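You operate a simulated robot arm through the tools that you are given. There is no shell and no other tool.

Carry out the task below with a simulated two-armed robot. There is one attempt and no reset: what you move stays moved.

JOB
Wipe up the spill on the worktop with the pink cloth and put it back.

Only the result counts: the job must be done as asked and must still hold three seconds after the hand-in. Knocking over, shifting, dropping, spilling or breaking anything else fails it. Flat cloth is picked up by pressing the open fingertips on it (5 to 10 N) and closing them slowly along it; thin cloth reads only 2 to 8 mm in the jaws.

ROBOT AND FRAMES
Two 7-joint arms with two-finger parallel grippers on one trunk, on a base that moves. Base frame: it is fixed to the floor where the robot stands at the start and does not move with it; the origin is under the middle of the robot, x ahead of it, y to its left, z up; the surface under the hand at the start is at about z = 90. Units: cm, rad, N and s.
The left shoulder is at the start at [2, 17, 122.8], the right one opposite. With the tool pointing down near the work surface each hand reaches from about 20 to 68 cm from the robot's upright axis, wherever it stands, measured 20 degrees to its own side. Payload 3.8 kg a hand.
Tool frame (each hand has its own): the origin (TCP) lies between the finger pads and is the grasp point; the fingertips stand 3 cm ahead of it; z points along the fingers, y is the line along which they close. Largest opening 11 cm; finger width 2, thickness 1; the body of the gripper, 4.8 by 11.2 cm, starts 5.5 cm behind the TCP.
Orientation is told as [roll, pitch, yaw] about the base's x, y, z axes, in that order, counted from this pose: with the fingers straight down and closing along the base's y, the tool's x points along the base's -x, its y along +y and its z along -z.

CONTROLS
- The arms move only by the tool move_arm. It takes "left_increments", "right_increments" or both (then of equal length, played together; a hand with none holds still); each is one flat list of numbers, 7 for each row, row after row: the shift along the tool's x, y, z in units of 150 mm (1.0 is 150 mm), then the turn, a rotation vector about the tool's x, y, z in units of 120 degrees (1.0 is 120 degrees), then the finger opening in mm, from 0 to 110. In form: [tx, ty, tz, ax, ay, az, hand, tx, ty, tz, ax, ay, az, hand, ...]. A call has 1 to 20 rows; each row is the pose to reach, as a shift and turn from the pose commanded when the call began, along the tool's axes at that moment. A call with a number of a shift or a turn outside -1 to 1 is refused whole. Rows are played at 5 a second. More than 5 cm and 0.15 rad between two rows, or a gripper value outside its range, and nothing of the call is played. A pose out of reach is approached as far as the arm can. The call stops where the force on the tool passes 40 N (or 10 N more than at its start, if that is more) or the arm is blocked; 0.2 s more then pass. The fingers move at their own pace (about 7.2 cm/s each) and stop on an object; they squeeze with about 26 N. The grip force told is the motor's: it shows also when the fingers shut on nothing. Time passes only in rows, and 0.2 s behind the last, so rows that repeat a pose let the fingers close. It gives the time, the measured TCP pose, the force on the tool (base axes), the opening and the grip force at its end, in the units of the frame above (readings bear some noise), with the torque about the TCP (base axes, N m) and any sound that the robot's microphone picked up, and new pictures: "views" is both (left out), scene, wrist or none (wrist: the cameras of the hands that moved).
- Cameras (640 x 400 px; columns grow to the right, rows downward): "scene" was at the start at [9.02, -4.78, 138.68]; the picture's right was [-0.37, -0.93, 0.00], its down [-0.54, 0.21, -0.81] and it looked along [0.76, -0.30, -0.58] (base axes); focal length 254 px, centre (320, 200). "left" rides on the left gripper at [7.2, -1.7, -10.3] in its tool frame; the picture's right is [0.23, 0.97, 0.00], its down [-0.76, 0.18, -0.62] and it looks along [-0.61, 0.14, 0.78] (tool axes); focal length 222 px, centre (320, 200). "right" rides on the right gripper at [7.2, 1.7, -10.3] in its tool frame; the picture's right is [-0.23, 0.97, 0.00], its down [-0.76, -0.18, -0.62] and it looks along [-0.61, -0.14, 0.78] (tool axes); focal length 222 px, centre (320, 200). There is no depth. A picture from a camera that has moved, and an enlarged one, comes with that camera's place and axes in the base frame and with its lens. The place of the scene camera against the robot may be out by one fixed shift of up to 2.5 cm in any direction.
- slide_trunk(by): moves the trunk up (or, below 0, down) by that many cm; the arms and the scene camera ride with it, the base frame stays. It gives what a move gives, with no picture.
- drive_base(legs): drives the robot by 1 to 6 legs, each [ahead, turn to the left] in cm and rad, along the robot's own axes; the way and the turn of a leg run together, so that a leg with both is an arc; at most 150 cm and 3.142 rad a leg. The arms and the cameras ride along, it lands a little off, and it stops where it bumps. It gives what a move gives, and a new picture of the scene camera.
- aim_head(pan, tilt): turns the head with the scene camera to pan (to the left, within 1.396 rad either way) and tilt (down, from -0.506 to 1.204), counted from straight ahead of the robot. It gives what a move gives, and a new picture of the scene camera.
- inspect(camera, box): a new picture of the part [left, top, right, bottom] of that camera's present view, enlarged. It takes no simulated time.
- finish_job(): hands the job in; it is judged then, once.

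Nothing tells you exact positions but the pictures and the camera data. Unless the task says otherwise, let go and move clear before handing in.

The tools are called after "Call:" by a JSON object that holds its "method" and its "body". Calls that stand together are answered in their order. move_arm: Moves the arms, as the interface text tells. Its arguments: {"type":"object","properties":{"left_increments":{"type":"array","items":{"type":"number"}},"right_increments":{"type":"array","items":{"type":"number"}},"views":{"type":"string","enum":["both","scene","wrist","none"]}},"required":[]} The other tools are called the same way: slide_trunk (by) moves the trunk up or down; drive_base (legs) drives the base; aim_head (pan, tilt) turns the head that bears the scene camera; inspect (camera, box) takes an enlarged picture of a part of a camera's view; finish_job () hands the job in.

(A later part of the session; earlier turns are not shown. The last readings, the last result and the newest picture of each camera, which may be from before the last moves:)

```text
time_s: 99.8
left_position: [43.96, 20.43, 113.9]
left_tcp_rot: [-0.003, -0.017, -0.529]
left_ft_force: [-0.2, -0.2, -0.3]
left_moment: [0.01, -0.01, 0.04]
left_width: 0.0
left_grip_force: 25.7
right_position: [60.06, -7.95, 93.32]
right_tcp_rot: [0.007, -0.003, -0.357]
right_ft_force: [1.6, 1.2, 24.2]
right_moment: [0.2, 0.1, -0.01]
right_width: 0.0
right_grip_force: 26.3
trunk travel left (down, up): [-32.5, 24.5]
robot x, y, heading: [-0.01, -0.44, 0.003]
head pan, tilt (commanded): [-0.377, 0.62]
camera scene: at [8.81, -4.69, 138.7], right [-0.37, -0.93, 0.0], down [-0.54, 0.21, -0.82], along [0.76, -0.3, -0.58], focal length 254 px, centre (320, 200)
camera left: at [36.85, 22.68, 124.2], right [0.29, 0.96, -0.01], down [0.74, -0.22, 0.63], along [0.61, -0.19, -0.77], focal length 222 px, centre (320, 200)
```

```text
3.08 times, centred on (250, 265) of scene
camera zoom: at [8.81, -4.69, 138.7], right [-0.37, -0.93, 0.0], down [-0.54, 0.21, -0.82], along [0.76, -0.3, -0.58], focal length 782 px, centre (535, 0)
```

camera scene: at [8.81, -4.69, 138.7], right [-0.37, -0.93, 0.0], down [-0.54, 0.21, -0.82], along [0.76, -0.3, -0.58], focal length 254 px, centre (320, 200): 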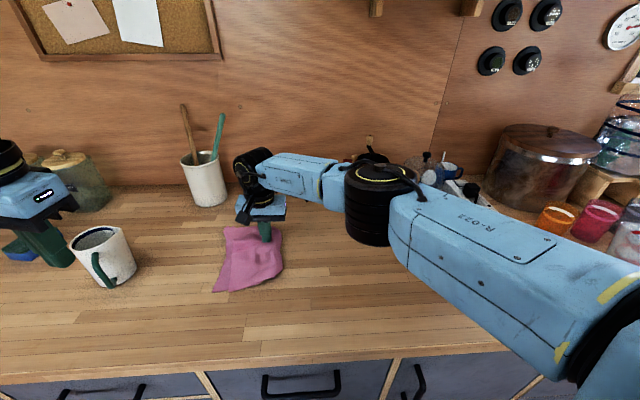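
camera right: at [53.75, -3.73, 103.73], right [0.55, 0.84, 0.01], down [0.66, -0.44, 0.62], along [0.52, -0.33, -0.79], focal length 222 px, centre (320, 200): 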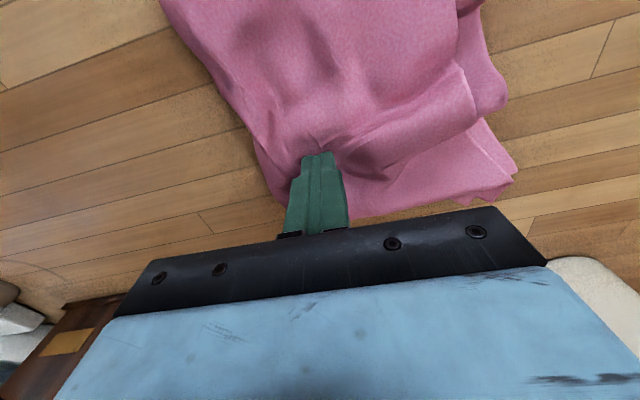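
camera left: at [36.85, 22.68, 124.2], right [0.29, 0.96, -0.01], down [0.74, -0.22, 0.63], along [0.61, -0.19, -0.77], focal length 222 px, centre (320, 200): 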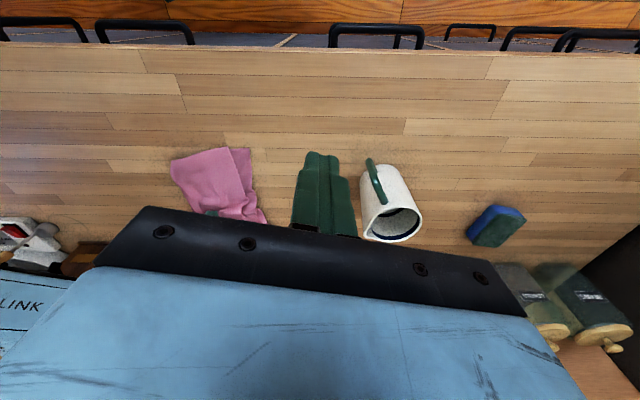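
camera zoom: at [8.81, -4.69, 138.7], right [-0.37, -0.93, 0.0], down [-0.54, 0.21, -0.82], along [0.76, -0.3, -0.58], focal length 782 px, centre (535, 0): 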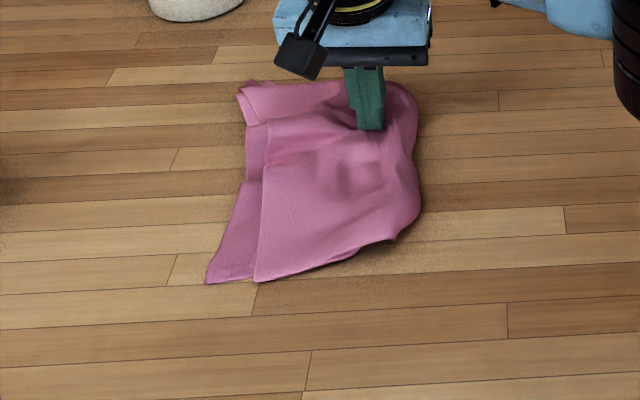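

Both hands are clear of each other now. Next idea: use one hand and stretch the cloth by pressing the closed fingertips at its middle, then opening them along its long axis. I'll test whether the right hand can reach yaw −110° in the air.

Call:
{"method": "move_arm", "body": {"right_increments": [0, 0, -0.1, 0, 0, 0, 0, 0, 0, -0.25, 0, 0, 0, 0, 0.05, 0.02, -0.4, 0, 0, 0.06, 0, 0.1, 0.04, -0.55, 0, 0, 0.12, 0, 0.15, 0.06, -0.7, 0, 0, 0.18, 0, 0.2, 0.08, -0.8, 0, 0, 0.24, 0, 0.25, 0.1, -0.8, 0, 0, 0.3, 0, 0.3, 0.12, -0.8, 0, 0, 0.36, 0, 0.35, 0.13, -0.8, 0, 0, 0.42, 0, 0.4, 0.135, -0.8, 0, 0, 0.48, 0, 0.4, 0.135, -0.8, 0, 0, 0.54, 0, 0.4, 0.135, -0.8, 0, 0, 0.6, 0, 0.4, 0.135, -0.8, 0, 0, 0.66, 0, 0.4, 0.135, -0.8, 0, 0, 0.72, 0, 0.4, 0.135, -0.8, 0, 0, 0.75, 0, 0.4, 0.135, -0.8, 0, 0, 0.75, 0], "views": "both"}}

```text
time_s: 103.2
left_position: [44.22, 20.32, 113.84]
left_tcp_rot: [-0.003, -0.014, -0.526]
left_ft_force: [-0.5, -0.1, -0.1]
left_moment: [0.01, 0.01, -0.02]
left_width: 0.0
left_grip_force: 26.4
right_position: [55.22, -3.97, 105.07]
right_tcp_rot: [0.0, 0.007, -1.929]
right_ft_force: [0.9, 0.9, 0.0]
right_moment: [0.02, -0.01, -0.03]
right_width: 0.01
right_grip_force: 26.5
trunk travel left (down, up): [-32.5, 24.5]
robot x, y, heading: [0.23, -0.19, -0.0]
head pan, tilt (commanded): [-0.377, 0.62]
camera scene: at [9.02, -4.76, 138.68], right [-0.37, -0.93, 0.0], down [-0.54, 0.21, -0.81], along [0.76, -0.3, -0.58], focal length 254 px, centre (320, 200)
camera right: at [59.43, 2.08, 115.45], right [0.83, -0.55, 0.0], down [-0.43, -0.66, 0.62], along [-0.34, -0.51, -0.79], focal length 222 px, centre (320, 200)
```

scene: 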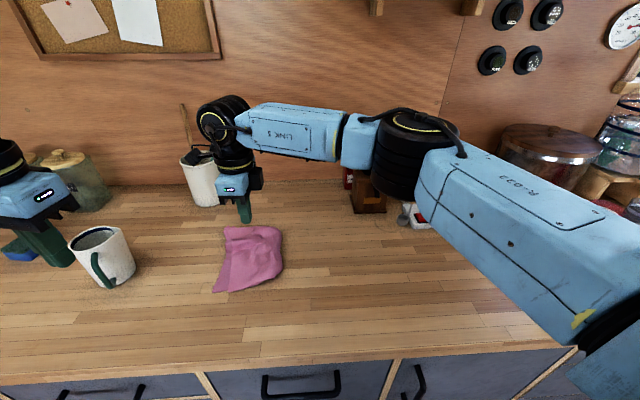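
right: 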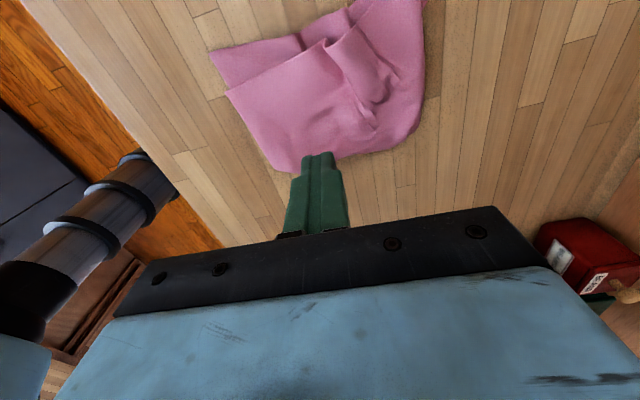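

Yaw −110° works, so this stretch is possible. The slack is in the wrinkles around x 59–62, so I'll place the opened fingers on either side of them, then widen while pressing.

Call:
{"method": "move_arm", "body": {"right_increments": [0.01, 0.08, 0, 0, 0, 0.03, 20, 0.02, 0.16, 0, 0, 0, 0.06, 40, 0.04, 0.24, 0.05, 0, 0, 0.09, 60, 0.05, 0.323, 0.15, 0, 0, 0.12, 60, 0.05, 0.323, 0.3, 0, 0, 0.12, 60, 0.05, 0.323, 0.45, 0, 0, 0.12, 60, 0.05, 0.323, 0.55, 0, 0, 0.12, 60, 0.05, 0.323, 0.55, 0, 0, 0.12, 60], "views": "both"}}

```text
time_s: 105.0
left_position: [44.18, 20.41, 114.03]
left_tcp_rot: [-0.003, -0.015, -0.526]
left_ft_force: [-0.5, 0.2, -0.9]
left_moment: [0.03, 0.0, 0.02]
left_width: 0.0
left_grip_force: 25.8
right_position: [59.97, -5.07, 96.74]
right_tcp_rot: [-0.001, 0.004, -2.176]
right_ft_force: [0.0, -0.9, 0.6]
right_moment: [0.04, 0.03, -0.01]
right_width: 5.98
right_grip_force: 0.0
trunk travel left (down, up): [-32.5, 24.5]
robot x, y, heading: [-0.09, 0.34, -0.0]
head pan, tilt (commanded): [-0.377, 0.62]
camera scene: at [9.02, -4.77, 138.68], right [-0.37, -0.93, 0.0], down [-0.54, 0.21, -0.81], along [0.76, -0.3, -0.58], focal length 254 px, centre (320, 200)
camera right: at [65.55, -0.1, 107.11], right [0.67, -0.74, 0.0], down [-0.58, -0.53, 0.62], along [-0.46, -0.41, -0.79], focal length 222 px, centre (320, 200)
```

scene: 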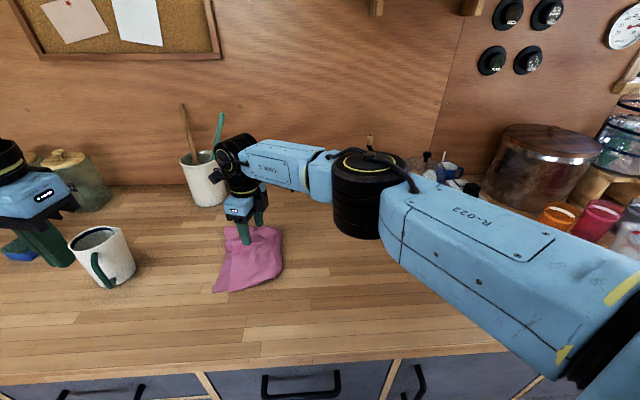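
right: 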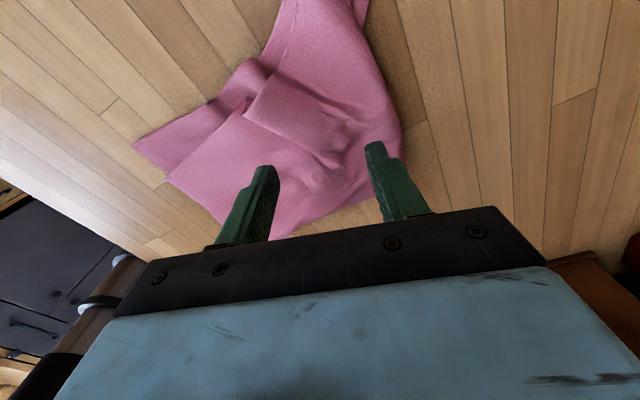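

The fingers straddle a small Z-fold in the cloth, which is exactly the slack I want to pull out. I'll lower to press.

Call:
{"method": "move_arm", "body": {"right_increments": [0, 0, 0.1, 0, 0, 0, 60, 0, 0, 0.18, 0, 0, 0, 60, 0, 0, 0.22, 0, 0, 0, 60, 0, 0, 0.235, 0, 0, 0, 60, 0, 0, 0.235, 0, 0, 0, 60], "views": "none"}}

```text
time_s: 106.2
left_position: [44.23, 20.34, 114.09]
left_tcp_rot: [-0.004, -0.015, -0.526]
left_ft_force: [0.5, -0.4, 0.1]
left_moment: [-0.02, 0.01, -0.01]
left_width: 0.01
left_grip_force: 25.7
right_position: [60.12, -4.92, 93.35]
right_tcp_rot: [-0.002, 0.007, -2.177]
right_ft_force: [-0.8, 0.0, 4.4]
right_moment: [0.0, -0.1, 0.02]
right_width: 6.02
right_grip_force: 0.0
trunk travel left (down, up): [-32.5, 24.5]
robot x, y, heading: [-0.28, -0.38, 0.0]
head pan, tilt (commanded): [-0.377, 0.62]
```

Call:
{"method": "move_arm", "body": {"right_increments": [0, 0, 0.008, 0, 0, 0, 60, 0, 0, 0.014, 0, 0, 0, 60, 0, 0, 0.014, 0, 0, 0, 60], "views": "none"}}

```text
time_s: 107.0
left_position: [44.04, 20.28, 113.95]
left_tcp_rot: [-0.004, -0.014, -0.526]
left_ft_force: [-0.1, -0.2, -0.1]
left_moment: [0.0, -0.01, 0.0]
left_width: 0.0
left_grip_force: 25.9
right_position: [60.1, -5.01, 93.31]
right_tcp_rot: [0.0, 0.009, -2.179]
right_ft_force: [3.1, 1.9, 13.8]
right_moment: [-0.2, -0.48, 0.1]
right_width: 6.03
right_grip_force: 0.4
trunk travel left (down, up): [-32.5, 24.5]
robot x, y, heading: [-0.12, -0.07, -0.001]
head pan, tilt (commanded): [-0.377, 0.62]
```

The far finger carries all the load. I'll tilt the hand slightly so the near finger also touches, then open.

Call:
{"method": "move_arm", "body": {"right_increments": [0, 0, 0, -0.015, 0, 0, 60, 0, 0, 0.004, -0.03, 0, 0, 60, 0, 0, 0.008, -0.035, 0, 0, 60, 0, 0, 0.008, -0.035, 0, 0, 60], "views": "none"}}

```text
time_s: 108.0
left_position: [43.87, 20.39, 114.12]
left_tcp_rot: [-0.002, -0.017, -0.527]
left_ft_force: [-0.4, 0.5, 0.1]
left_moment: [-0.02, -0.04, 0.02]
left_width: 0.0
left_grip_force: 25.9
right_position: [59.98, -4.9, 93.34]
right_tcp_rot: [0.075, 0.009, -2.178]
right_ft_force: [-3.8, 1.0, 32.9]
right_moment: [0.76, 1.19, 0.04]
right_width: 6.1
right_grip_force: 0.9
trunk travel left (down, up): [-32.5, 24.5]
robot x, y, heading: [0.01, 0.19, -0.001]
head pan, tilt (commanded): [-0.377, 0.62]
```

Call:
{"method": "move_arm", "body": {"right_increments": [0, 0, -0.006, 0.01, 0, 0, 60, 0, 0, -0.008, 0.017, 0, 0, 60, 0, 0, -0.008, 0.017, 0, 0, 60], "views": "none"}}

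```text
time_s: 108.8
left_position: [43.99, 20.27, 113.98]
left_tcp_rot: [-0.003, -0.016, -0.526]
left_ft_force: [-0.4, 0.1, 0.7]
left_moment: [-0.01, 0.02, 0.01]
left_width: 0.0
left_grip_force: 25.6
right_position: [60.04, -4.82, 93.29]
right_tcp_rot: [0.038, 0.01, -2.177]
right_ft_force: [1.2, 4.1, 22.3]
right_moment: [0.59, 0.65, -0.12]
right_width: 6.02
right_grip_force: 0.2
trunk travel left (down, up): [-32.5, 24.5]
robot x, y, heading: [0.15, -0.15, -0.0]
head pan, tilt (commanded): [-0.377, 0.62]
```

Almost balanced. I'll trim the tilt a touch more and open the fingers while shifting, so the far finger stays and the near finger draws the cloth out.

Call:
{"method": "move_arm", "body": {"right_increments": [0, 0, -0.001, 0.006, 0, 0, 60, 0, -0.013, -0.001, 0.006, 0, 0, 64, 0, -0.027, -0.001, 0.006, 0, 0, 68, 0, -0.04, -0.001, 0.006, 0, 0, 72, 0, -0.053, -0.001, 0.006, 0, 0, 76, 0, -0.067, -0.001, 0.006, 0, 0, 80, 0, -0.08, -0.001, 0.006, 0, 0, 84, 0, -0.093, -0.001, 0.006, 0, 0, 88, 0, -0.107, -0.001, 0.006, 0, 0, 92, 0, -0.12, -0.001, 0.006, 0, 0, 96, 0, -0.133, -0.001, 0.006, 0, 0, 100, 0, -0.15, -0.001, 0.006, 0, 0, 105, 0, -0.15, -0.001, 0.006, 0, 0, 105], "views": "both"}}

Call:
{"method": "inspect", "body": {"camera": "scene", "box": [170, 200, 330, 330]}}

```text
time_s: 111.5
left_position: [44.1, 20.32, 114.01]
left_tcp_rot: [-0.001, -0.015, -0.527]
left_ft_force: [-0.5, -0.5, 0.0]
left_moment: [0.0, 0.02, 0.02]
left_width: 0.02
left_grip_force: 26.1
right_position: [58.27, -3.74, 93.31]
right_tcp_rot: [0.025, 0.008, -2.178]
right_ft_force: [7.8, -4.3, 24.4]
right_moment: [0.65, 0.86, -0.08]
right_width: 10.02
right_grip_force: 0.1
trunk travel left (down, up): [-32.5, 24.5]
robot x, y, heading: [-0.07, -0.15, 0.001]
head pan, tilt (commanded): [-0.377, 0.62]
camera scene: at [8.92, -4.8, 138.69], right [-0.37, -0.93, 0.0], down [-0.54, 0.21, -0.81], along [0.76, -0.3, -0.58], focal length 254 px, centre (320, 200)
camera right: at [63.58, 1.32, 103.71], right [0.67, -0.74, 0.02], down [-0.6, -0.52, 0.61], along [-0.44, -0.42, -0.79], focal length 222 px, centre (320, 200)
```

scene: 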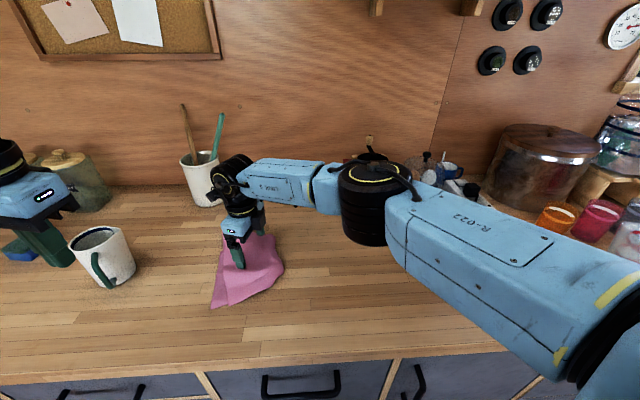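
right: 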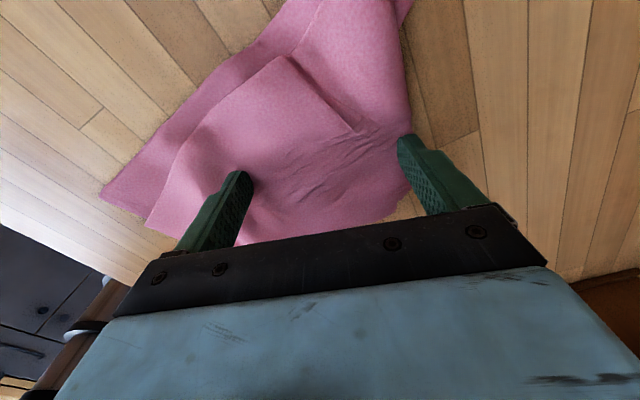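

```text
3.08 times, centred on (250, 265) of scene
camera zoom: at [8.92, -4.8, 138.69], right [-0.37, -0.93, 0.0], down [-0.54, 0.21, -0.81], along [0.76, -0.3, -0.58], focal length 782 px, centre (535, 0)
```

zoom: 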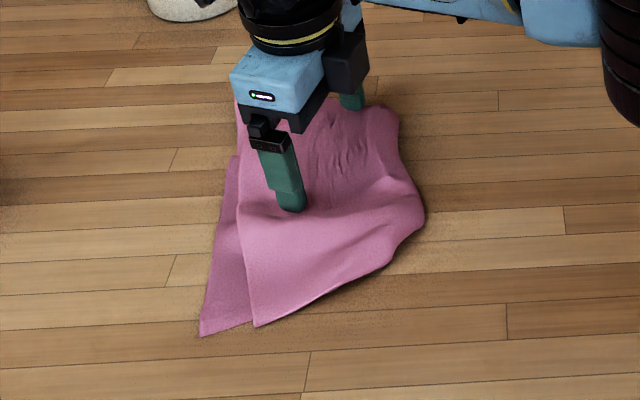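

That worked well: the near edge came out about 4 cm and the wrinkles smoothed. I'll lift and check.

Call:
{"method": "move_arm", "body": {"right_increments": [0, 0, -0.04, 0, 0, 0, 100, 0, 0, -0.15, 0, 0, 0, 100, 0, 0, -0.35, 0, 0, 0, 100, -0.1, 0.02, -0.55, 0, 0, 0, 90, -0.3, 0.03, -0.7, 0, 0, 0, 80, -0.5, 0.03, -0.8, 0, 0, 0, 70, -0.7, 0.03, -0.8, 0, 0, 0, 60, -0.9, 0.03, -0.8, 0, 0, 0, 60, -0.9, 0.03, -0.8, 0, 0, 0, 60], "views": "both"}}

Call:
{"method": "inspect", "body": {"camera": "scene", "box": [170, 200, 330, 330]}}

```text
time_s: 113.5
left_position: [44.29, 20.4, 113.86]
left_tcp_rot: [-0.003, -0.014, -0.527]
left_ft_force: [-0.3, -0.4, 1.0]
left_moment: [0.02, 0.0, 0.0]
left_width: 0.0
left_grip_force: 26.1
right_position: [50.75, -14.78, 105.13]
right_tcp_rot: [0.024, 0.007, -2.178]
right_ft_force: [-0.9, 0.6, 0.3]
right_moment: [-0.03, -0.02, 0.0]
right_width: 5.99
right_grip_force: 0.1
trunk travel left (down, up): [-32.5, 24.5]
robot x, y, heading: [0.05, -0.09, -0.007]
head pan, tilt (commanded): [-0.377, 0.62]
camera scene: at [9.05, -4.71, 138.68], right [-0.37, -0.93, 0.0], down [-0.54, 0.21, -0.81], along [0.76, -0.3, -0.58], focal length 254 px, centre (320, 200)
camera right: at [56.02, -9.78, 115.45], right [0.67, -0.74, 0.02], down [-0.59, -0.52, 0.61], along [-0.45, -0.42, -0.79], focal length 222 px, centre (320, 200)
```

scene: 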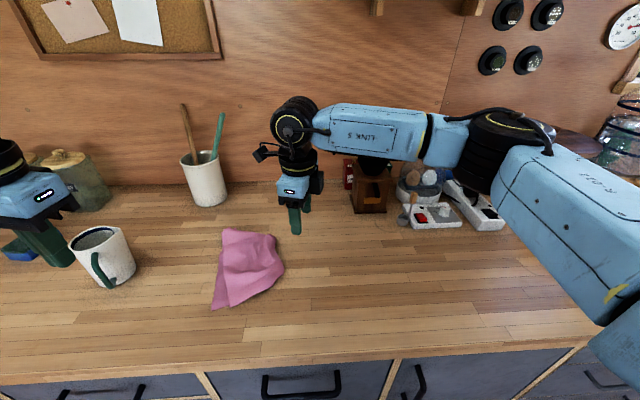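
right: 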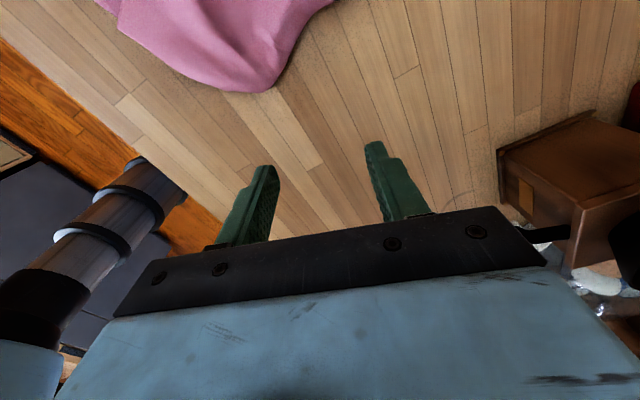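

```text
3.08 times, centred on (250, 265) of scene
camera zoom: at [9.05, -4.71, 138.68], right [-0.37, -0.93, 0.0], down [-0.54, 0.21, -0.81], along [0.76, -0.3, -0.58], focal length 782 px, centre (535, 0)
```

zoom: 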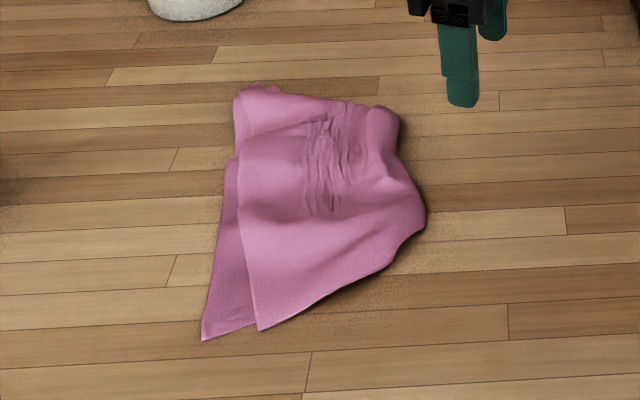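

The cloth is now well spread. Its near end still needs to swing about 5 cm left, a clockwise turn of roughly 12°. I'll press with the fingers wide open on the middle of the cloth and turn it as a whole.

Call:
{"method": "move_arm", "body": {"right_increments": [0.12, -0.03, 0, 0, 0, 0, 70, 0.24, -0.06, 0, 0, 0, 0, 80, 0.36, -0.1, 0, 0, 0, 0, 90, 0.48, -0.13, 0, 0, 0, 0, 100, 0.6, -0.16, 0.05, 0, 0, 0, 100, 0.72, -0.2, 0.15, 0, 0, 0, 100, 0.808, -0.217, 0.28, 0, 0, 0, 100, 0.808, -0.217, 0.42, 0, 0, 0, 100, 0.808, -0.217, 0.55, 0, 0, 0, 100, 0.808, -0.217, 0.55, 0, 0, 0, 100], "views": "both"}}

```text
time_s: 115.8
left_position: [44.18, 20.34, 114.02]
left_tcp_rot: [-0.002, -0.015, -0.527]
left_ft_force: [-1.8, -0.1, 0.2]
left_moment: [-0.01, -0.02, -0.02]
left_width: 0.01
left_grip_force: 26.3
right_position: [54.92, -3.11, 96.82]
right_tcp_rot: [0.022, 0.006, -2.177]
right_ft_force: [-0.3, 0.3, 0.5]
right_moment: [0.02, 0.01, 0.04]
right_width: 10.01
right_grip_force: 0.2
trunk travel left (down, up): [-32.5, 24.5]
robot x, y, heading: [0.07, 0.1, -0.002]
head pan, tilt (commanded): [-0.377, 0.62]
camera scene: at [9.01, -4.77, 138.68], right [-0.37, -0.93, 0.0], down [-0.54, 0.21, -0.81], along [0.76, -0.3, -0.58], focal length 254 px, centre (320, 200)
camera right: at [60.26, 1.94, 107.17], right [0.67, -0.74, 0.02], down [-0.59, -0.52, 0.61], along [-0.45, -0.42, -0.79], focal length 222 px, centre (320, 200)
```

scene: 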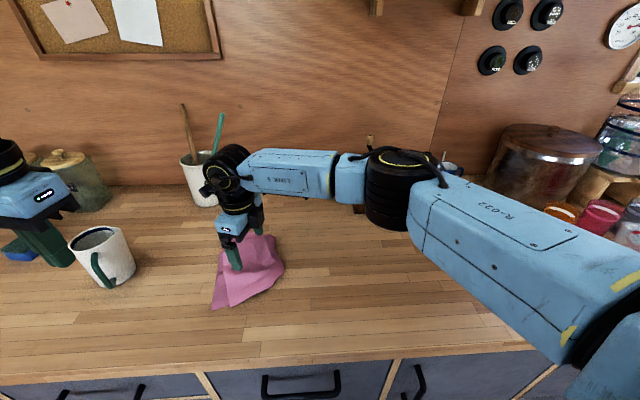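
right: 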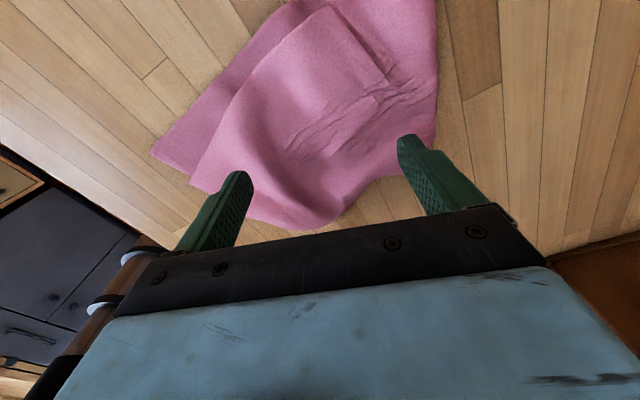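

Call:
{"method": "move_arm", "body": {"right_increments": [0, 0, 0.1, 0, 0, 0, 100, 0, 0, 0.18, 0, 0, 0, 100, 0, 0, 0.22, 0, 0, 0, 100, 0, 0, 0.24, 0, 0, 0, 100, 0, 0, 0.24, 0, 0, 0, 100], "views": "none"}}

```text
time_s: 117.0
left_position: [44.17, 20.23, 114.04]
left_tcp_rot: [-0.005, -0.016, -0.527]
left_ft_force: [0.6, 0.2, -0.2]
left_moment: [0.0, 0.0, -0.04]
left_width: 0.0
left_grip_force: 25.7
right_position: [55.11, -3.31, 93.37]
right_tcp_rot: [0.025, 0.008, -2.178]
right_ft_force: [-1.0, -1.3, 9.4]
right_moment: [0.24, 0.43, 0.05]
right_width: 9.95
right_grip_force: 0.1
trunk travel left (down, up): [-32.5, 24.5]
robot x, y, heading: [-0.35, -0.12, -0.001]
head pan, tilt (commanded): [-0.377, 0.62]
```

Call:
{"method": "move_arm", "body": {"right_increments": [0, 0, 0.003, 0.008, 0, 0, 100, 0, 0, 0.006, 0.014, 0, 0, 100, 0, 0, 0.006, 0.014, 0, 0, 100], "views": "none"}}

```text
time_s: 117.8
left_position: [44.08, 20.36, 114.1]
left_tcp_rot: [-0.002, -0.014, -0.528]
left_ft_force: [-0.2, 0.1, 0.6]
left_moment: [0.02, 0.03, -0.01]
left_width: 0.01
left_grip_force: 26.2
right_position: [55.03, -3.4, 93.28]
right_tcp_rot: [-0.005, 0.009, -2.177]
right_ft_force: [-0.2, -2.8, 24.3]
right_moment: [-0.86, -1.04, -0.15]
right_width: 10.06
right_grip_force: 0.2
trunk travel left (down, up): [-32.5, 24.5]
robot x, y, heading: [0.15, 0.11, 0.004]
head pan, tilt (commanded): [-0.377, 0.62]
```

Call:
{"method": "move_arm", "body": {"right_increments": [0, 0, -0.001, -0.005, 0, 0, 100, 0, 0, -0.001, -0.005, 0, 0, 100], "views": "none"}}

```text
time_s: 118.3
left_position: [44.04, 20.24, 114.01]
left_tcp_rot: [-0.004, -0.017, -0.525]
left_ft_force: [0.0, 0.2, 0.0]
left_moment: [0.03, 0.0, 0.0]
left_width: 0.0
left_grip_force: 25.8
right_position: [54.95, -3.17, 93.26]
right_tcp_rot: [0.007, 0.01, -2.178]
right_ft_force: [-0.5, -3.4, 24.3]
right_moment: [-0.66, -0.78, -0.16]
right_width: 10.03
right_grip_force: 0.4
trunk travel left (down, up): [-32.5, 24.5]
robot x, y, heading: [0.17, -0.08, 0.001]
head pan, tilt (commanded): [-0.377, 0.62]
```

Both fingers are now loaded. I'll turn the cloth about its far end: hand yaw −12° with a matching shift.

Call:
{"method": "move_arm", "body": {"right_increments": [0, 0, 0, -0.003, 0, 0, 100, 0.02, -0.009, 0, -0.003, 0, 0.012, 100, 0.04, -0.018, 0, -0.003, 0, 0.024, 100, 0.062, -0.028, 0, -0.003, 0, 0.037, 100, 0.083, -0.037, 0, -0.003, 0, 0.05, 100, 0.104, -0.047, 0, -0.003, 0, 0.062, 100, 0.125, -0.056, 0, -0.003, 0, 0.075, 100, 0.146, -0.066, 0, -0.003, 0, 0.087, 100, 0.167, -0.075, 0, -0.003, 0, 0.1, 100, 0.167, -0.075, 0, -0.003, 0, 0.1, 100], "views": "both"}}

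Call:
{"method": "inspect", "body": {"camera": "scene", "box": [170, 200, 330, 330]}}

```text
time_s: 120.5
left_position: [44.07, 20.3, 113.97]
left_tcp_rot: [-0.001, -0.016, -0.526]
left_ft_force: [0.2, 0.3, 0.5]
left_moment: [0.0, 0.01, 0.02]
left_width: 0.0
left_grip_force: 25.9
right_position: [55.53, -0.62, 93.2]
right_tcp_rot: [0.011, 0.01, -2.388]
right_ft_force: [-0.8, -5.0, 22.1]
right_moment: [-0.29, -0.02, 0.06]
right_width: 10.03
right_grip_force: 1.0
trunk travel left (down, up): [-32.5, 24.5]
robot x, y, heading: [-0.15, -0.23, 0.002]
head pan, tilt (commanded): [-0.377, 0.62]
camera scene: at [8.81, -4.83, 138.7], right [-0.37, -0.93, 0.0], down [-0.54, 0.21, -0.82], along [0.76, -0.3, -0.58], focal length 254 px, centre (320, 200)
camera right: at [61.93, 3.18, 103.62], right [0.5, -0.87, 0.01], down [-0.69, -0.39, 0.61], along [-0.53, -0.31, -0.79], focal length 222 px, centre (320, 200)
```

scene: 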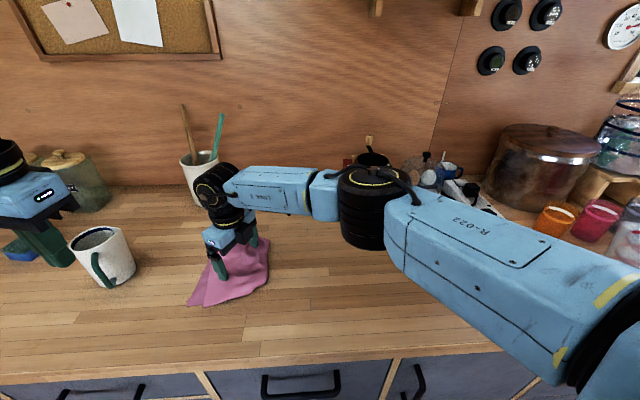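
right: 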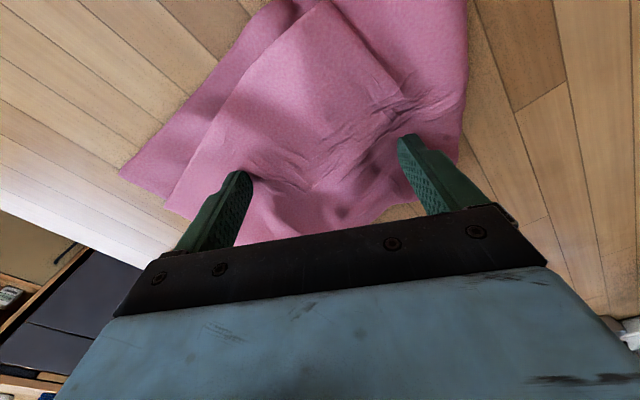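

```text
3.08 times, centred on (250, 265) of scene
camera zoom: at [8.81, -4.83, 138.7], right [-0.37, -0.93, 0.0], down [-0.54, 0.21, -0.82], along [0.76, -0.3, -0.58], focal length 782 px, centre (535, 0)
```

zoom: 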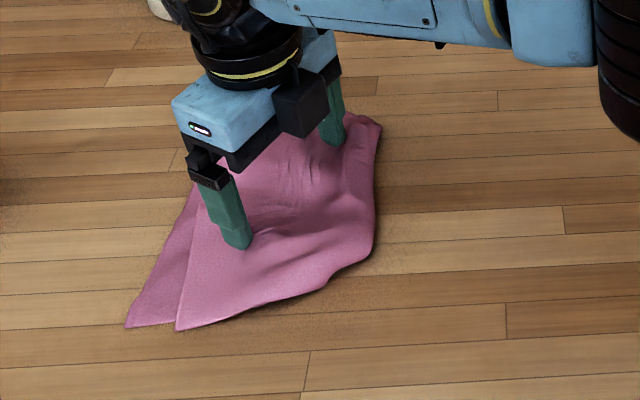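

The near end swung into place nicely. I'll lift off and check the whole outline.

Call:
{"method": "move_arm", "body": {"right_increments": [0, 0, -0.04, 0, 0, 0, 100, 0, 0, -0.15, 0, 0, 0, 100, 0, 0, -0.35, 0, 0, 0, 100, -0.1, 0.02, -0.55, 0, 0, 0, 90, -0.3, 0.08, -0.7, 0, 0, 0, 80, -0.5, 0.16, -0.8, 0, 0, 0, 70, -0.7, 0.24, -0.8, 0, 0, 0, 60, -0.9, 0.32, -0.8, 0, 0, 0, 60, -1.0, 0.4, -0.8, 0, 0, 0, 60], "views": "both"}}

Call:
{"method": "inspect", "body": {"camera": "scene", "box": [170, 200, 330, 330]}}

```text
time_s: 122.5
left_position: [44.08, 20.35, 114.03]
left_tcp_rot: [-0.003, -0.016, -0.528]
left_ft_force: [-0.3, 0.1, -0.9]
left_moment: [0.0, 0.0, 0.01]
left_width: 0.0
left_grip_force: 26.5
right_position: [48.8, -15.26, 104.87]
right_tcp_rot: [0.007, 0.008, -2.388]
right_ft_force: [0.6, 0.2, -0.2]
right_moment: [0.01, 0.0, 0.02]
right_width: 5.97
right_grip_force: 0.0
trunk travel left (down, up): [-32.5, 24.5]
robot x, y, heading: [-0.01, 0.27, -0.002]
head pan, tilt (commanded): [-0.377, 0.62]
camera scene: at [9.03, -4.78, 138.68], right [-0.37, -0.93, 0.0], down [-0.54, 0.21, -0.81], along [0.76, -0.3, -0.58], focal length 254 px, centre (320, 200)
camera right: at [55.04, -11.54, 115.32], right [0.5, -0.87, 0.01], down [-0.68, -0.39, 0.62], along [-0.53, -0.31, -0.79], focal length 222 px, centre (320, 200)
```

scene: 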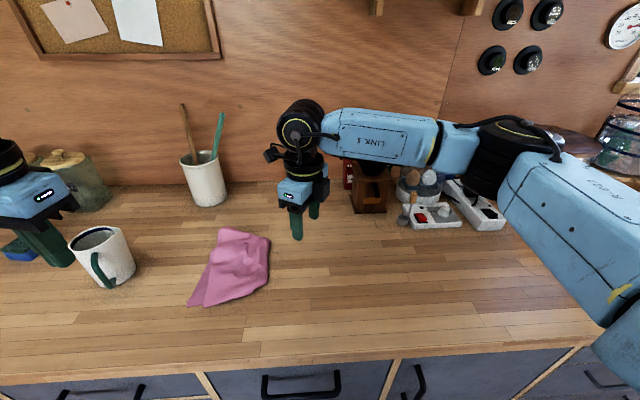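
right: 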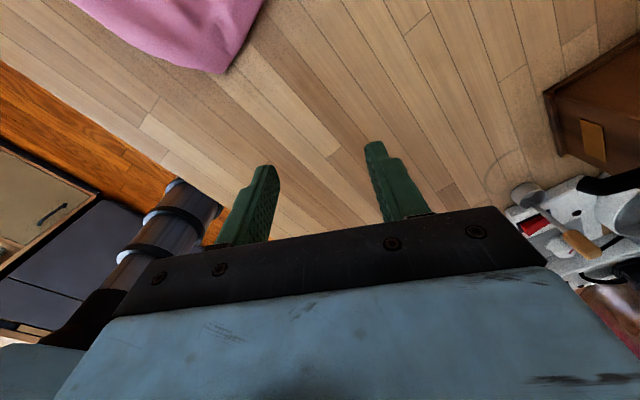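

```text
3.08 times, centred on (250, 265) of scene
camera zoom: at [9.03, -4.78, 138.68], right [-0.37, -0.93, 0.0], down [-0.54, 0.21, -0.81], along [0.76, -0.3, -0.58], focal length 782 px, centre (535, 0)
```

zoom: 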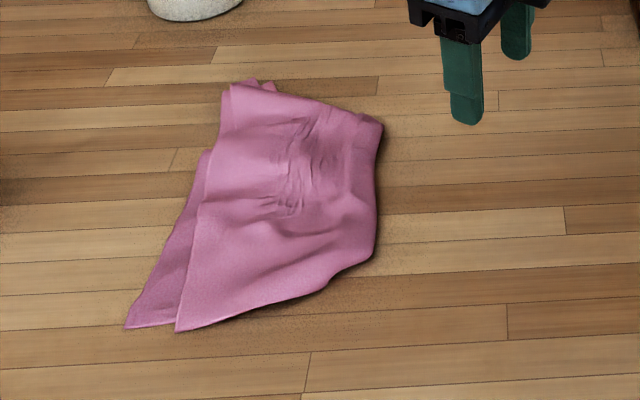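

The left side is in place, but the folded right side is still a bit short, with wrinkles near its middle. I'll do one more opening stretch along the long axis there.

Call:
{"method": "move_arm", "body": {"right_increments": [0.1, -0.04, 0, 0, 0, -0.05, 60, 0.2, -0.08, 0, 0, 0, -0.1, 60, 0.3, -0.12, 0, 0, 0, -0.15, 55, 0.42, -0.16, 0, 0, 0, -0.19, 50, 0.54, -0.2, 0.05, 0, 0, -0.232, 50, 0.65, -0.24, 0.15, 0, 0, -0.232, 50, 0.743, -0.286, 0.28, 0, 0, -0.232, 50, 0.743, -0.286, 0.42, 0, 0, -0.232, 50, 0.743, -0.286, 0.55, 0, 0, -0.232, 50, 0.743, -0.286, 0.55, 0, 0, -0.232, 50], "views": "both"}}

```text
time_s: 124.8
left_position: [44.19, 20.22, 113.99]
left_tcp_rot: [-0.005, -0.017, -0.529]
left_ft_force: [-1.1, 0.6, 0.5]
left_moment: [0.02, -0.01, 0.0]
left_width: 0.02
left_grip_force: 25.5
right_position: [53.86, -4.46, 96.88]
right_tcp_rot: [0.012, 0.005, -1.901]
right_ft_force: [0.2, 0.1, 0.1]
right_moment: [-0.01, 0.0, -0.03]
right_width: 5.0
right_grip_force: 0.1
trunk travel left (down, up): [-32.5, 24.5]
robot x, y, heading: [0.01, -0.28, -0.0]
head pan, tilt (commanded): [-0.377, 0.62]
camera scene: at [9.01, -4.78, 138.68], right [-0.37, -0.93, 0.0], down [-0.54, 0.21, -0.81], along [0.76, -0.3, -0.58], focal length 254 px, centre (320, 200)
camera right: at [57.84, 1.89, 107.18], right [0.85, -0.53, 0.01], down [-0.42, -0.66, 0.62], along [-0.32, -0.53, -0.79], focal length 222 px, centre (320, 200)
```

scene: 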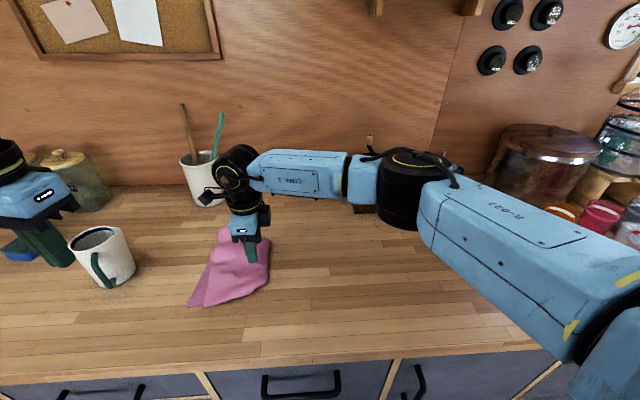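
right: 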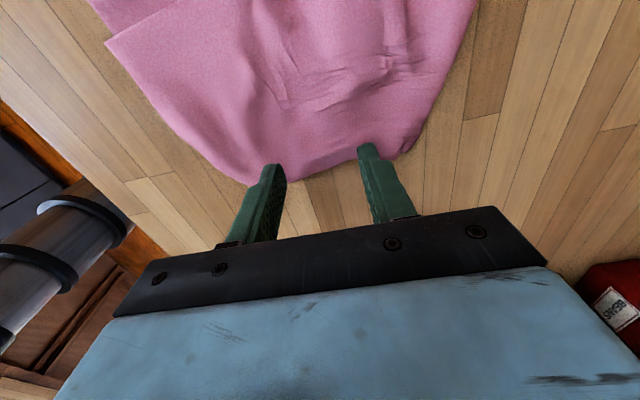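

The wrinkle centre is at about (56.5, −2), so I'll shift there and lower to press.

Call:
{"method": "move_arm", "body": {"right_increments": [0.06, 0.035, 0.05, 0, 0, 0, 50, 0.129, 0.069, 0.1, 0, 0, 0, 50, 0.129, 0.069, 0.18, 0, 0, 0, 50, 0.129, 0.069, 0.225, 0, 0, 0, 50, 0.129, 0.069, 0.245, 0, 0, 0, 50, 0.129, 0.069, 0.245, 0, 0, 0, 50], "views": "none"}}

```text
time_s: 126.2
left_position: [44.08, 20.24, 113.98]
left_tcp_rot: [-0.002, -0.016, -0.528]
left_ft_force: [0.3, -0.5, -0.2]
left_moment: [-0.01, 0.0, 0.03]
left_width: 0.0
left_grip_force: 26.0
right_position: [55.58, -2.88, 93.37]
right_tcp_rot: [0.013, 0.005, -1.902]
right_ft_force: [-0.2, -1.1, 14.8]
right_moment: [-0.04, -0.4, 0.01]
right_width: 5.01
right_grip_force: 0.5
trunk travel left (down, up): [-32.5, 24.5]
robot x, y, heading: [0.11, -0.12, 0.004]
head pan, tilt (commanded): [-0.377, 0.62]
```

Call:
{"method": "move_arm", "body": {"right_increments": [0, 0, 0.001, -0.006, 0, 0, 50, 0, 0, 0.002, -0.012, 0, 0, 50, 0, 0, 0.002, -0.012, 0, 0, 50], "views": "none"}}

```text
time_s: 127.0
left_position: [44.11, 20.43, 114.04]
left_tcp_rot: [-0.002, -0.016, -0.528]
left_ft_force: [0.8, -1.1, 0.0]
left_moment: [0.03, -0.03, 0.0]
left_width: 0.02
left_grip_force: 25.4
right_position: [55.6, -2.81, 93.27]
right_tcp_rot: [0.039, 0.006, -1.901]
right_ft_force: [1.6, 0.5, 24.5]
right_moment: [0.15, 0.29, -0.07]
right_width: 5.03
right_grip_force: 0.2
trunk travel left (down, up): [-32.5, 24.5]
robot x, y, heading: [-0.11, 0.11, -0.001]
head pan, tilt (commanded): [-0.377, 0.62]
```

Both fingers are loaded, so now I'll open them to stretch.

Call:
{"method": "move_arm", "body": {"right_increments": [0, 0, 0, 0, 0, 0, 55, 0, 0, 0, 0, 0, 0, 60, 0, 0, 0, 0, 0, 0, 65, 0, 0, 0, 0, 0, 0, 70, 0, 0, 0, 0, 0, 0, 75, 0, 0, 0, 0, 0, 0, 80, 0, 0, 0, 0, 0, 0, 85, 0, 0, 0, 0, 0, 0, 90, 0, 0, 0, 0, 0, 0, 95, 0, 0, 0, 0, 0, 0, 100, 0, 0, 0, 0, 0, 0, 105, 0, 0, 0, 0, 0, 0, 110, 0, 0, 0, 0, 0, 0, 110], "views": "wrist"}}

Call:
{"method": "inspect", "body": {"camera": "scene", "box": [170, 200, 330, 330]}}

```text
time_s: 129.8
left_position: [44.05, 20.24, 113.97]
left_tcp_rot: [-0.002, -0.017, -0.527]
left_ft_force: [0.1, -0.2, -0.3]
left_moment: [0.0, 0.0, 0.02]
left_width: 0.01
left_grip_force: 26.2
right_position: [55.73, -2.84, 93.37]
right_tcp_rot: [0.042, 0.004, -1.903]
right_ft_force: [9.7, -3.3, 30.4]
right_moment: [0.37, 1.36, 0.03]
right_width: 10.44
right_grip_force: 0.0
trunk travel left (down, up): [-32.5, 24.5]
robot x, y, heading: [-0.02, 0.21, -0.002]
head pan, tilt (commanded): [-0.377, 0.62]
camera right: at [59.31, 3.46, 103.79], right [0.85, -0.53, 0.04], down [-0.44, -0.66, 0.61], along [-0.3, -0.53, -0.79], focal length 222 px, centre (320, 200)
```

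right: 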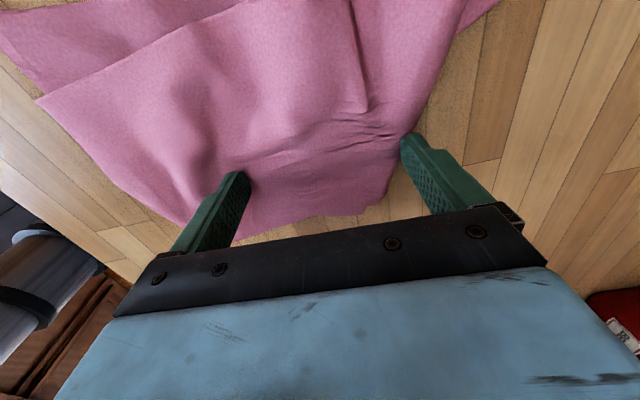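

```text
3.08 times, centred on (250, 265) of scene
camera zoom: at [8.9, -4.8, 138.69], right [-0.37, -0.93, 0.0], down [-0.54, 0.21, -0.81], along [0.76, -0.3, -0.58], focal length 782 px, centre (535, 0)
```

zoom: 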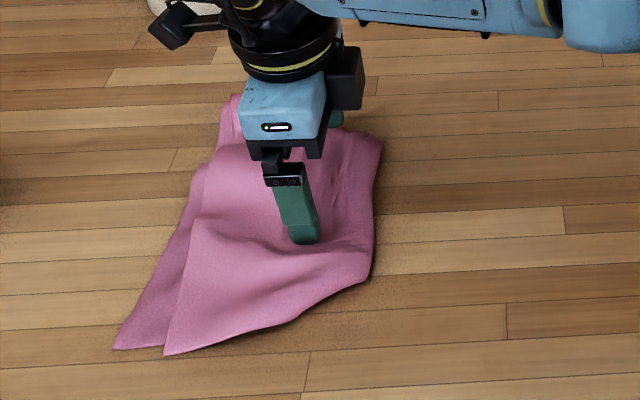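

The near edge is now almost exactly on target. The far right corner still lags by about 5 cm, so I'll lift and do the same toward the far side.

Call:
{"method": "move_arm", "body": {"right_increments": [0, 0, -0.04, 0, 0, 0, 105, 0, 0, -0.12, 0.01, 0, 0, 100, 0, 0, -0.25, 0.02, 0, 0, 90, 0.05, 0.1, -0.35, 0.02, 0, 0, 70, 0.05, 0.2, -0.35, 0.02, 0, 0, 50, 0.05, 0.2, -0.35, 0.02, 0, 0, 40], "views": "both"}}

Call:
{"method": "inspect", "body": {"camera": "scene", "box": [170, 200, 330, 330]}}

```text
time_s: 131.2
left_position: [44.23, 20.39, 113.86]
left_tcp_rot: [-0.003, -0.017, -0.527]
left_ft_force: [0.3, 0.1, 0.2]
left_moment: [-0.02, 0.0, -0.03]
left_width: 0.0
left_grip_force: 25.8
right_position: [58.28, -3.07, 98.49]
right_tcp_rot: [-0.005, 0.002, -1.903]
right_ft_force: [-0.2, -0.4, 0.2]
right_moment: [0.01, -0.01, 0.0]
right_width: 4.01
right_grip_force: 0.1
trunk travel left (down, up): [-32.5, 24.5]
robot x, y, heading: [0.2, -0.19, -0.001]
head pan, tilt (commanded): [-0.377, 0.62]
camera scene: at [9.01, -4.76, 138.68], right [-0.37, -0.93, 0.0], down [-0.54, 0.21, -0.81], along [0.76, -0.3, -0.58], focal length 254 px, centre (320, 200)
camera right: at [62.42, 3.2, 108.74], right [0.85, -0.53, -0.01], down [-0.41, -0.67, 0.62], along [-0.33, -0.52, -0.78], focal length 222 px, centre (320, 200)
```

scene: 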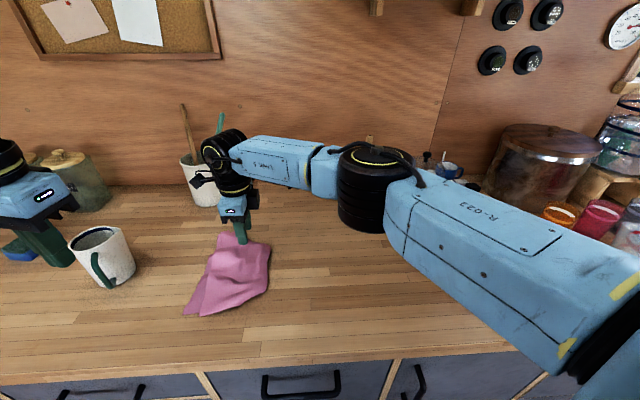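
right: 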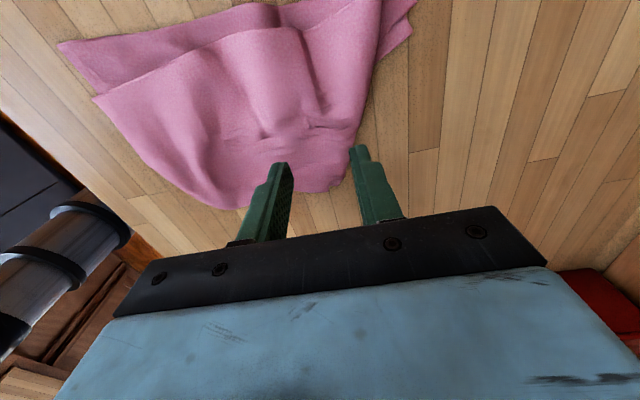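

```text
3.08 times, centred on (250, 265) of scene
camera zoom: at [9.01, -4.76, 138.68], right [-0.37, -0.93, 0.0], down [-0.54, 0.21, -0.81], along [0.76, -0.3, -0.58], focal length 782 px, centre (535, 0)
```

zoom: 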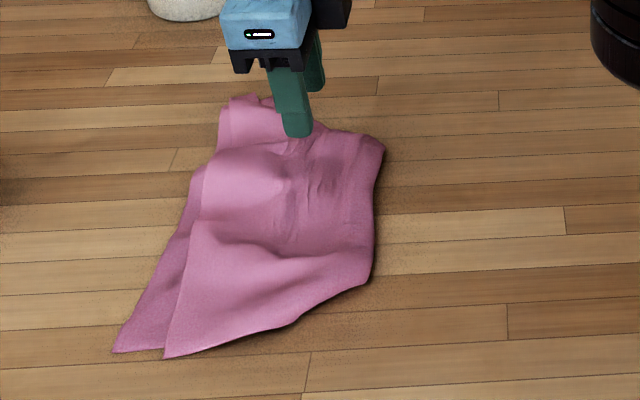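

The pleat is at about (59, −2) and the far right corner at (59.6, −7.4). I'll press with the near finger before the pleat and the far finger beyond it, then push the far finger outward.

Call:
{"method": "move_arm", "body": {"right_increments": [0, -0.02, 0.05, 0, 0, 0.05, 43, 0, -0.037, 0.12, 0, 0, 0.092, 43, 0, -0.037, 0.22, 0, 0, 0.092, 43, 0, -0.037, 0.3, 0, 0, 0.092, 43, 0, -0.037, 0.335, 0, 0, 0.092, 43, 0, -0.037, 0.35, 0, 0, 0.092, 43, 0, -0.037, 0.35, 0, 0, 0.092, 43], "views": "wrist"}}

```text
time_s: 132.8
left_position: [44.09, 20.27, 114.02]
left_tcp_rot: [-0.003, -0.015, -0.527]
left_ft_force: [-0.5, -0.2, 0.8]
left_moment: [0.0, 0.0, 0.03]
left_width: 0.01
left_grip_force: 26.6
right_position: [58.01, -2.8, 93.33]
right_tcp_rot: [-0.002, 0.004, -2.095]
right_ft_force: [-0.7, 1.4, 15.9]
right_moment: [0.1, 0.39, -0.01]
right_width: 4.34
right_grip_force: 0.0
trunk travel left (down, up): [-32.5, 24.5]
robot x, y, heading: [0.17, 0.08, 0.002]
head pan, tilt (commanded): [-0.377, 0.62]
camera right: at [63.12, 2.56, 103.74], right [0.73, -0.68, 0.0], down [-0.53, -0.57, 0.62], along [-0.43, -0.45, -0.78], focal length 222 px, centre (320, 200)
```

right: 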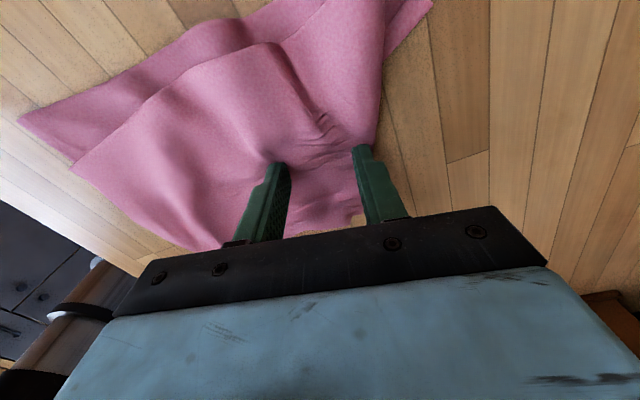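

Call:
{"method": "move_arm", "body": {"right_increments": [0, 0, 0.002, 0.006, 0, 0, 43, 0, 0, 0.003, 0.01, 0, 0, 43, 0, 0, 0.003, 0.01, 0, 0, 43], "views": "none"}}

```text
time_s: 133.6
left_position: [44.14, 20.31, 113.88]
left_tcp_rot: [-0.005, -0.017, -0.526]
left_ft_force: [0.4, -0.1, -0.2]
left_moment: [0.0, -0.02, 0.02]
left_width: 0.02
left_grip_force: 25.9
right_position: [57.99, -2.83, 93.34]
right_tcp_rot: [-0.023, 0.004, -2.095]
right_ft_force: [4.5, 1.3, 23.0]
right_moment: [0.18, 0.29, -0.07]
right_width: 4.29
right_grip_force: 0.0
trunk travel left (down, up): [-32.5, 24.5]
robot x, y, heading: [0.36, 0.25, 0.002]
head pan, tilt (commanded): [-0.377, 0.62]
```

Call:
{"method": "move_arm", "body": {"right_increments": [0, 0, 0, 0.006, 0, 0, 43, 0, 0.02, 0, 0.006, 0, 0, 49, 0, 0.04, 0, 0.006, 0, 0, 55, 0, 0.06, 0, 0.006, 0, 0, 61, 0, 0.08, 0, 0.006, 0, 0, 67, 0, 0.1, 0, 0.006, 0, 0, 73, 0, 0.12, 0, 0.006, 0, 0, 79, 0, 0.14, 0, 0.006, 0, 0, 85, 0, 0.16, 0, 0.006, 0, 0, 91, 0, 0.18, 0, 0.006, 0, 0, 97, 0, 0.2, 0, 0.006, 0, 0, 103, 0, 0.207, 0, 0.006, 0, 0, 105, 0, 0.207, 0, 0.006, 0, 0, 105], "views": "wrist"}}

Call:
{"method": "inspect", "body": {"camera": "scene", "box": [170, 200, 330, 330]}}

```text
time_s: 136.3
left_position: [43.99, 20.25, 113.94]
left_tcp_rot: [-0.002, -0.016, -0.526]
left_ft_force: [-0.2, 0.1, 0.4]
left_moment: [0.0, 0.0, 0.0]
left_width: 0.01
left_grip_force: 25.4
right_position: [59.46, -4.07, 93.11]
right_tcp_rot: [-0.04, 0.003, -2.094]
right_ft_force: [-3.8, -1.4, 16.1]
right_moment: [0.04, 0.37, -0.12]
right_width: 10.16
right_grip_force: 0.1
right hand out of reach, approached as far as the arm can: row 9, 10, 11, 12, 13
trunk travel left (down, up): [-32.5, 24.5]
robot x, y, heading: [-0.06, 0.02, 0.0]
head pan, tilt (commanded): [-0.377, 0.62]
camera right: at [64.9, 1.16, 103.47], right [0.73, -0.68, -0.04], down [-0.51, -0.58, 0.63], along [-0.45, -0.44, -0.78], focal length 222 px, centre (320, 200)
```

right: 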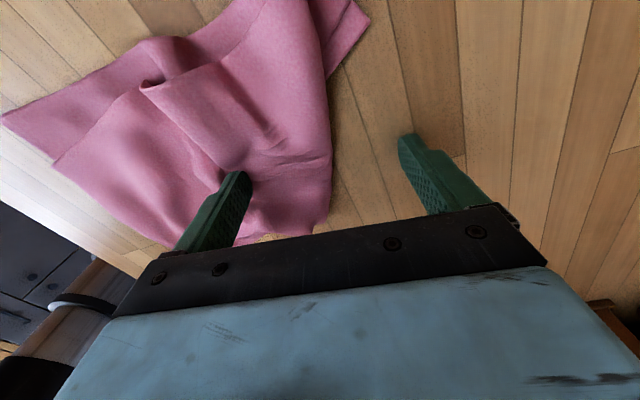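

```text
3.08 times, centred on (250, 265) of scene
camera zoom: at [8.82, -4.77, 138.7], right [-0.37, -0.93, 0.0], down [-0.54, 0.21, -0.82], along [0.76, -0.3, -0.58], focal length 782 px, centre (535, 0)
```

zoom: 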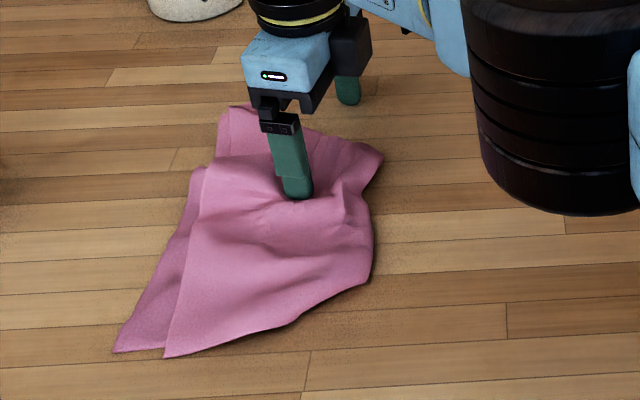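

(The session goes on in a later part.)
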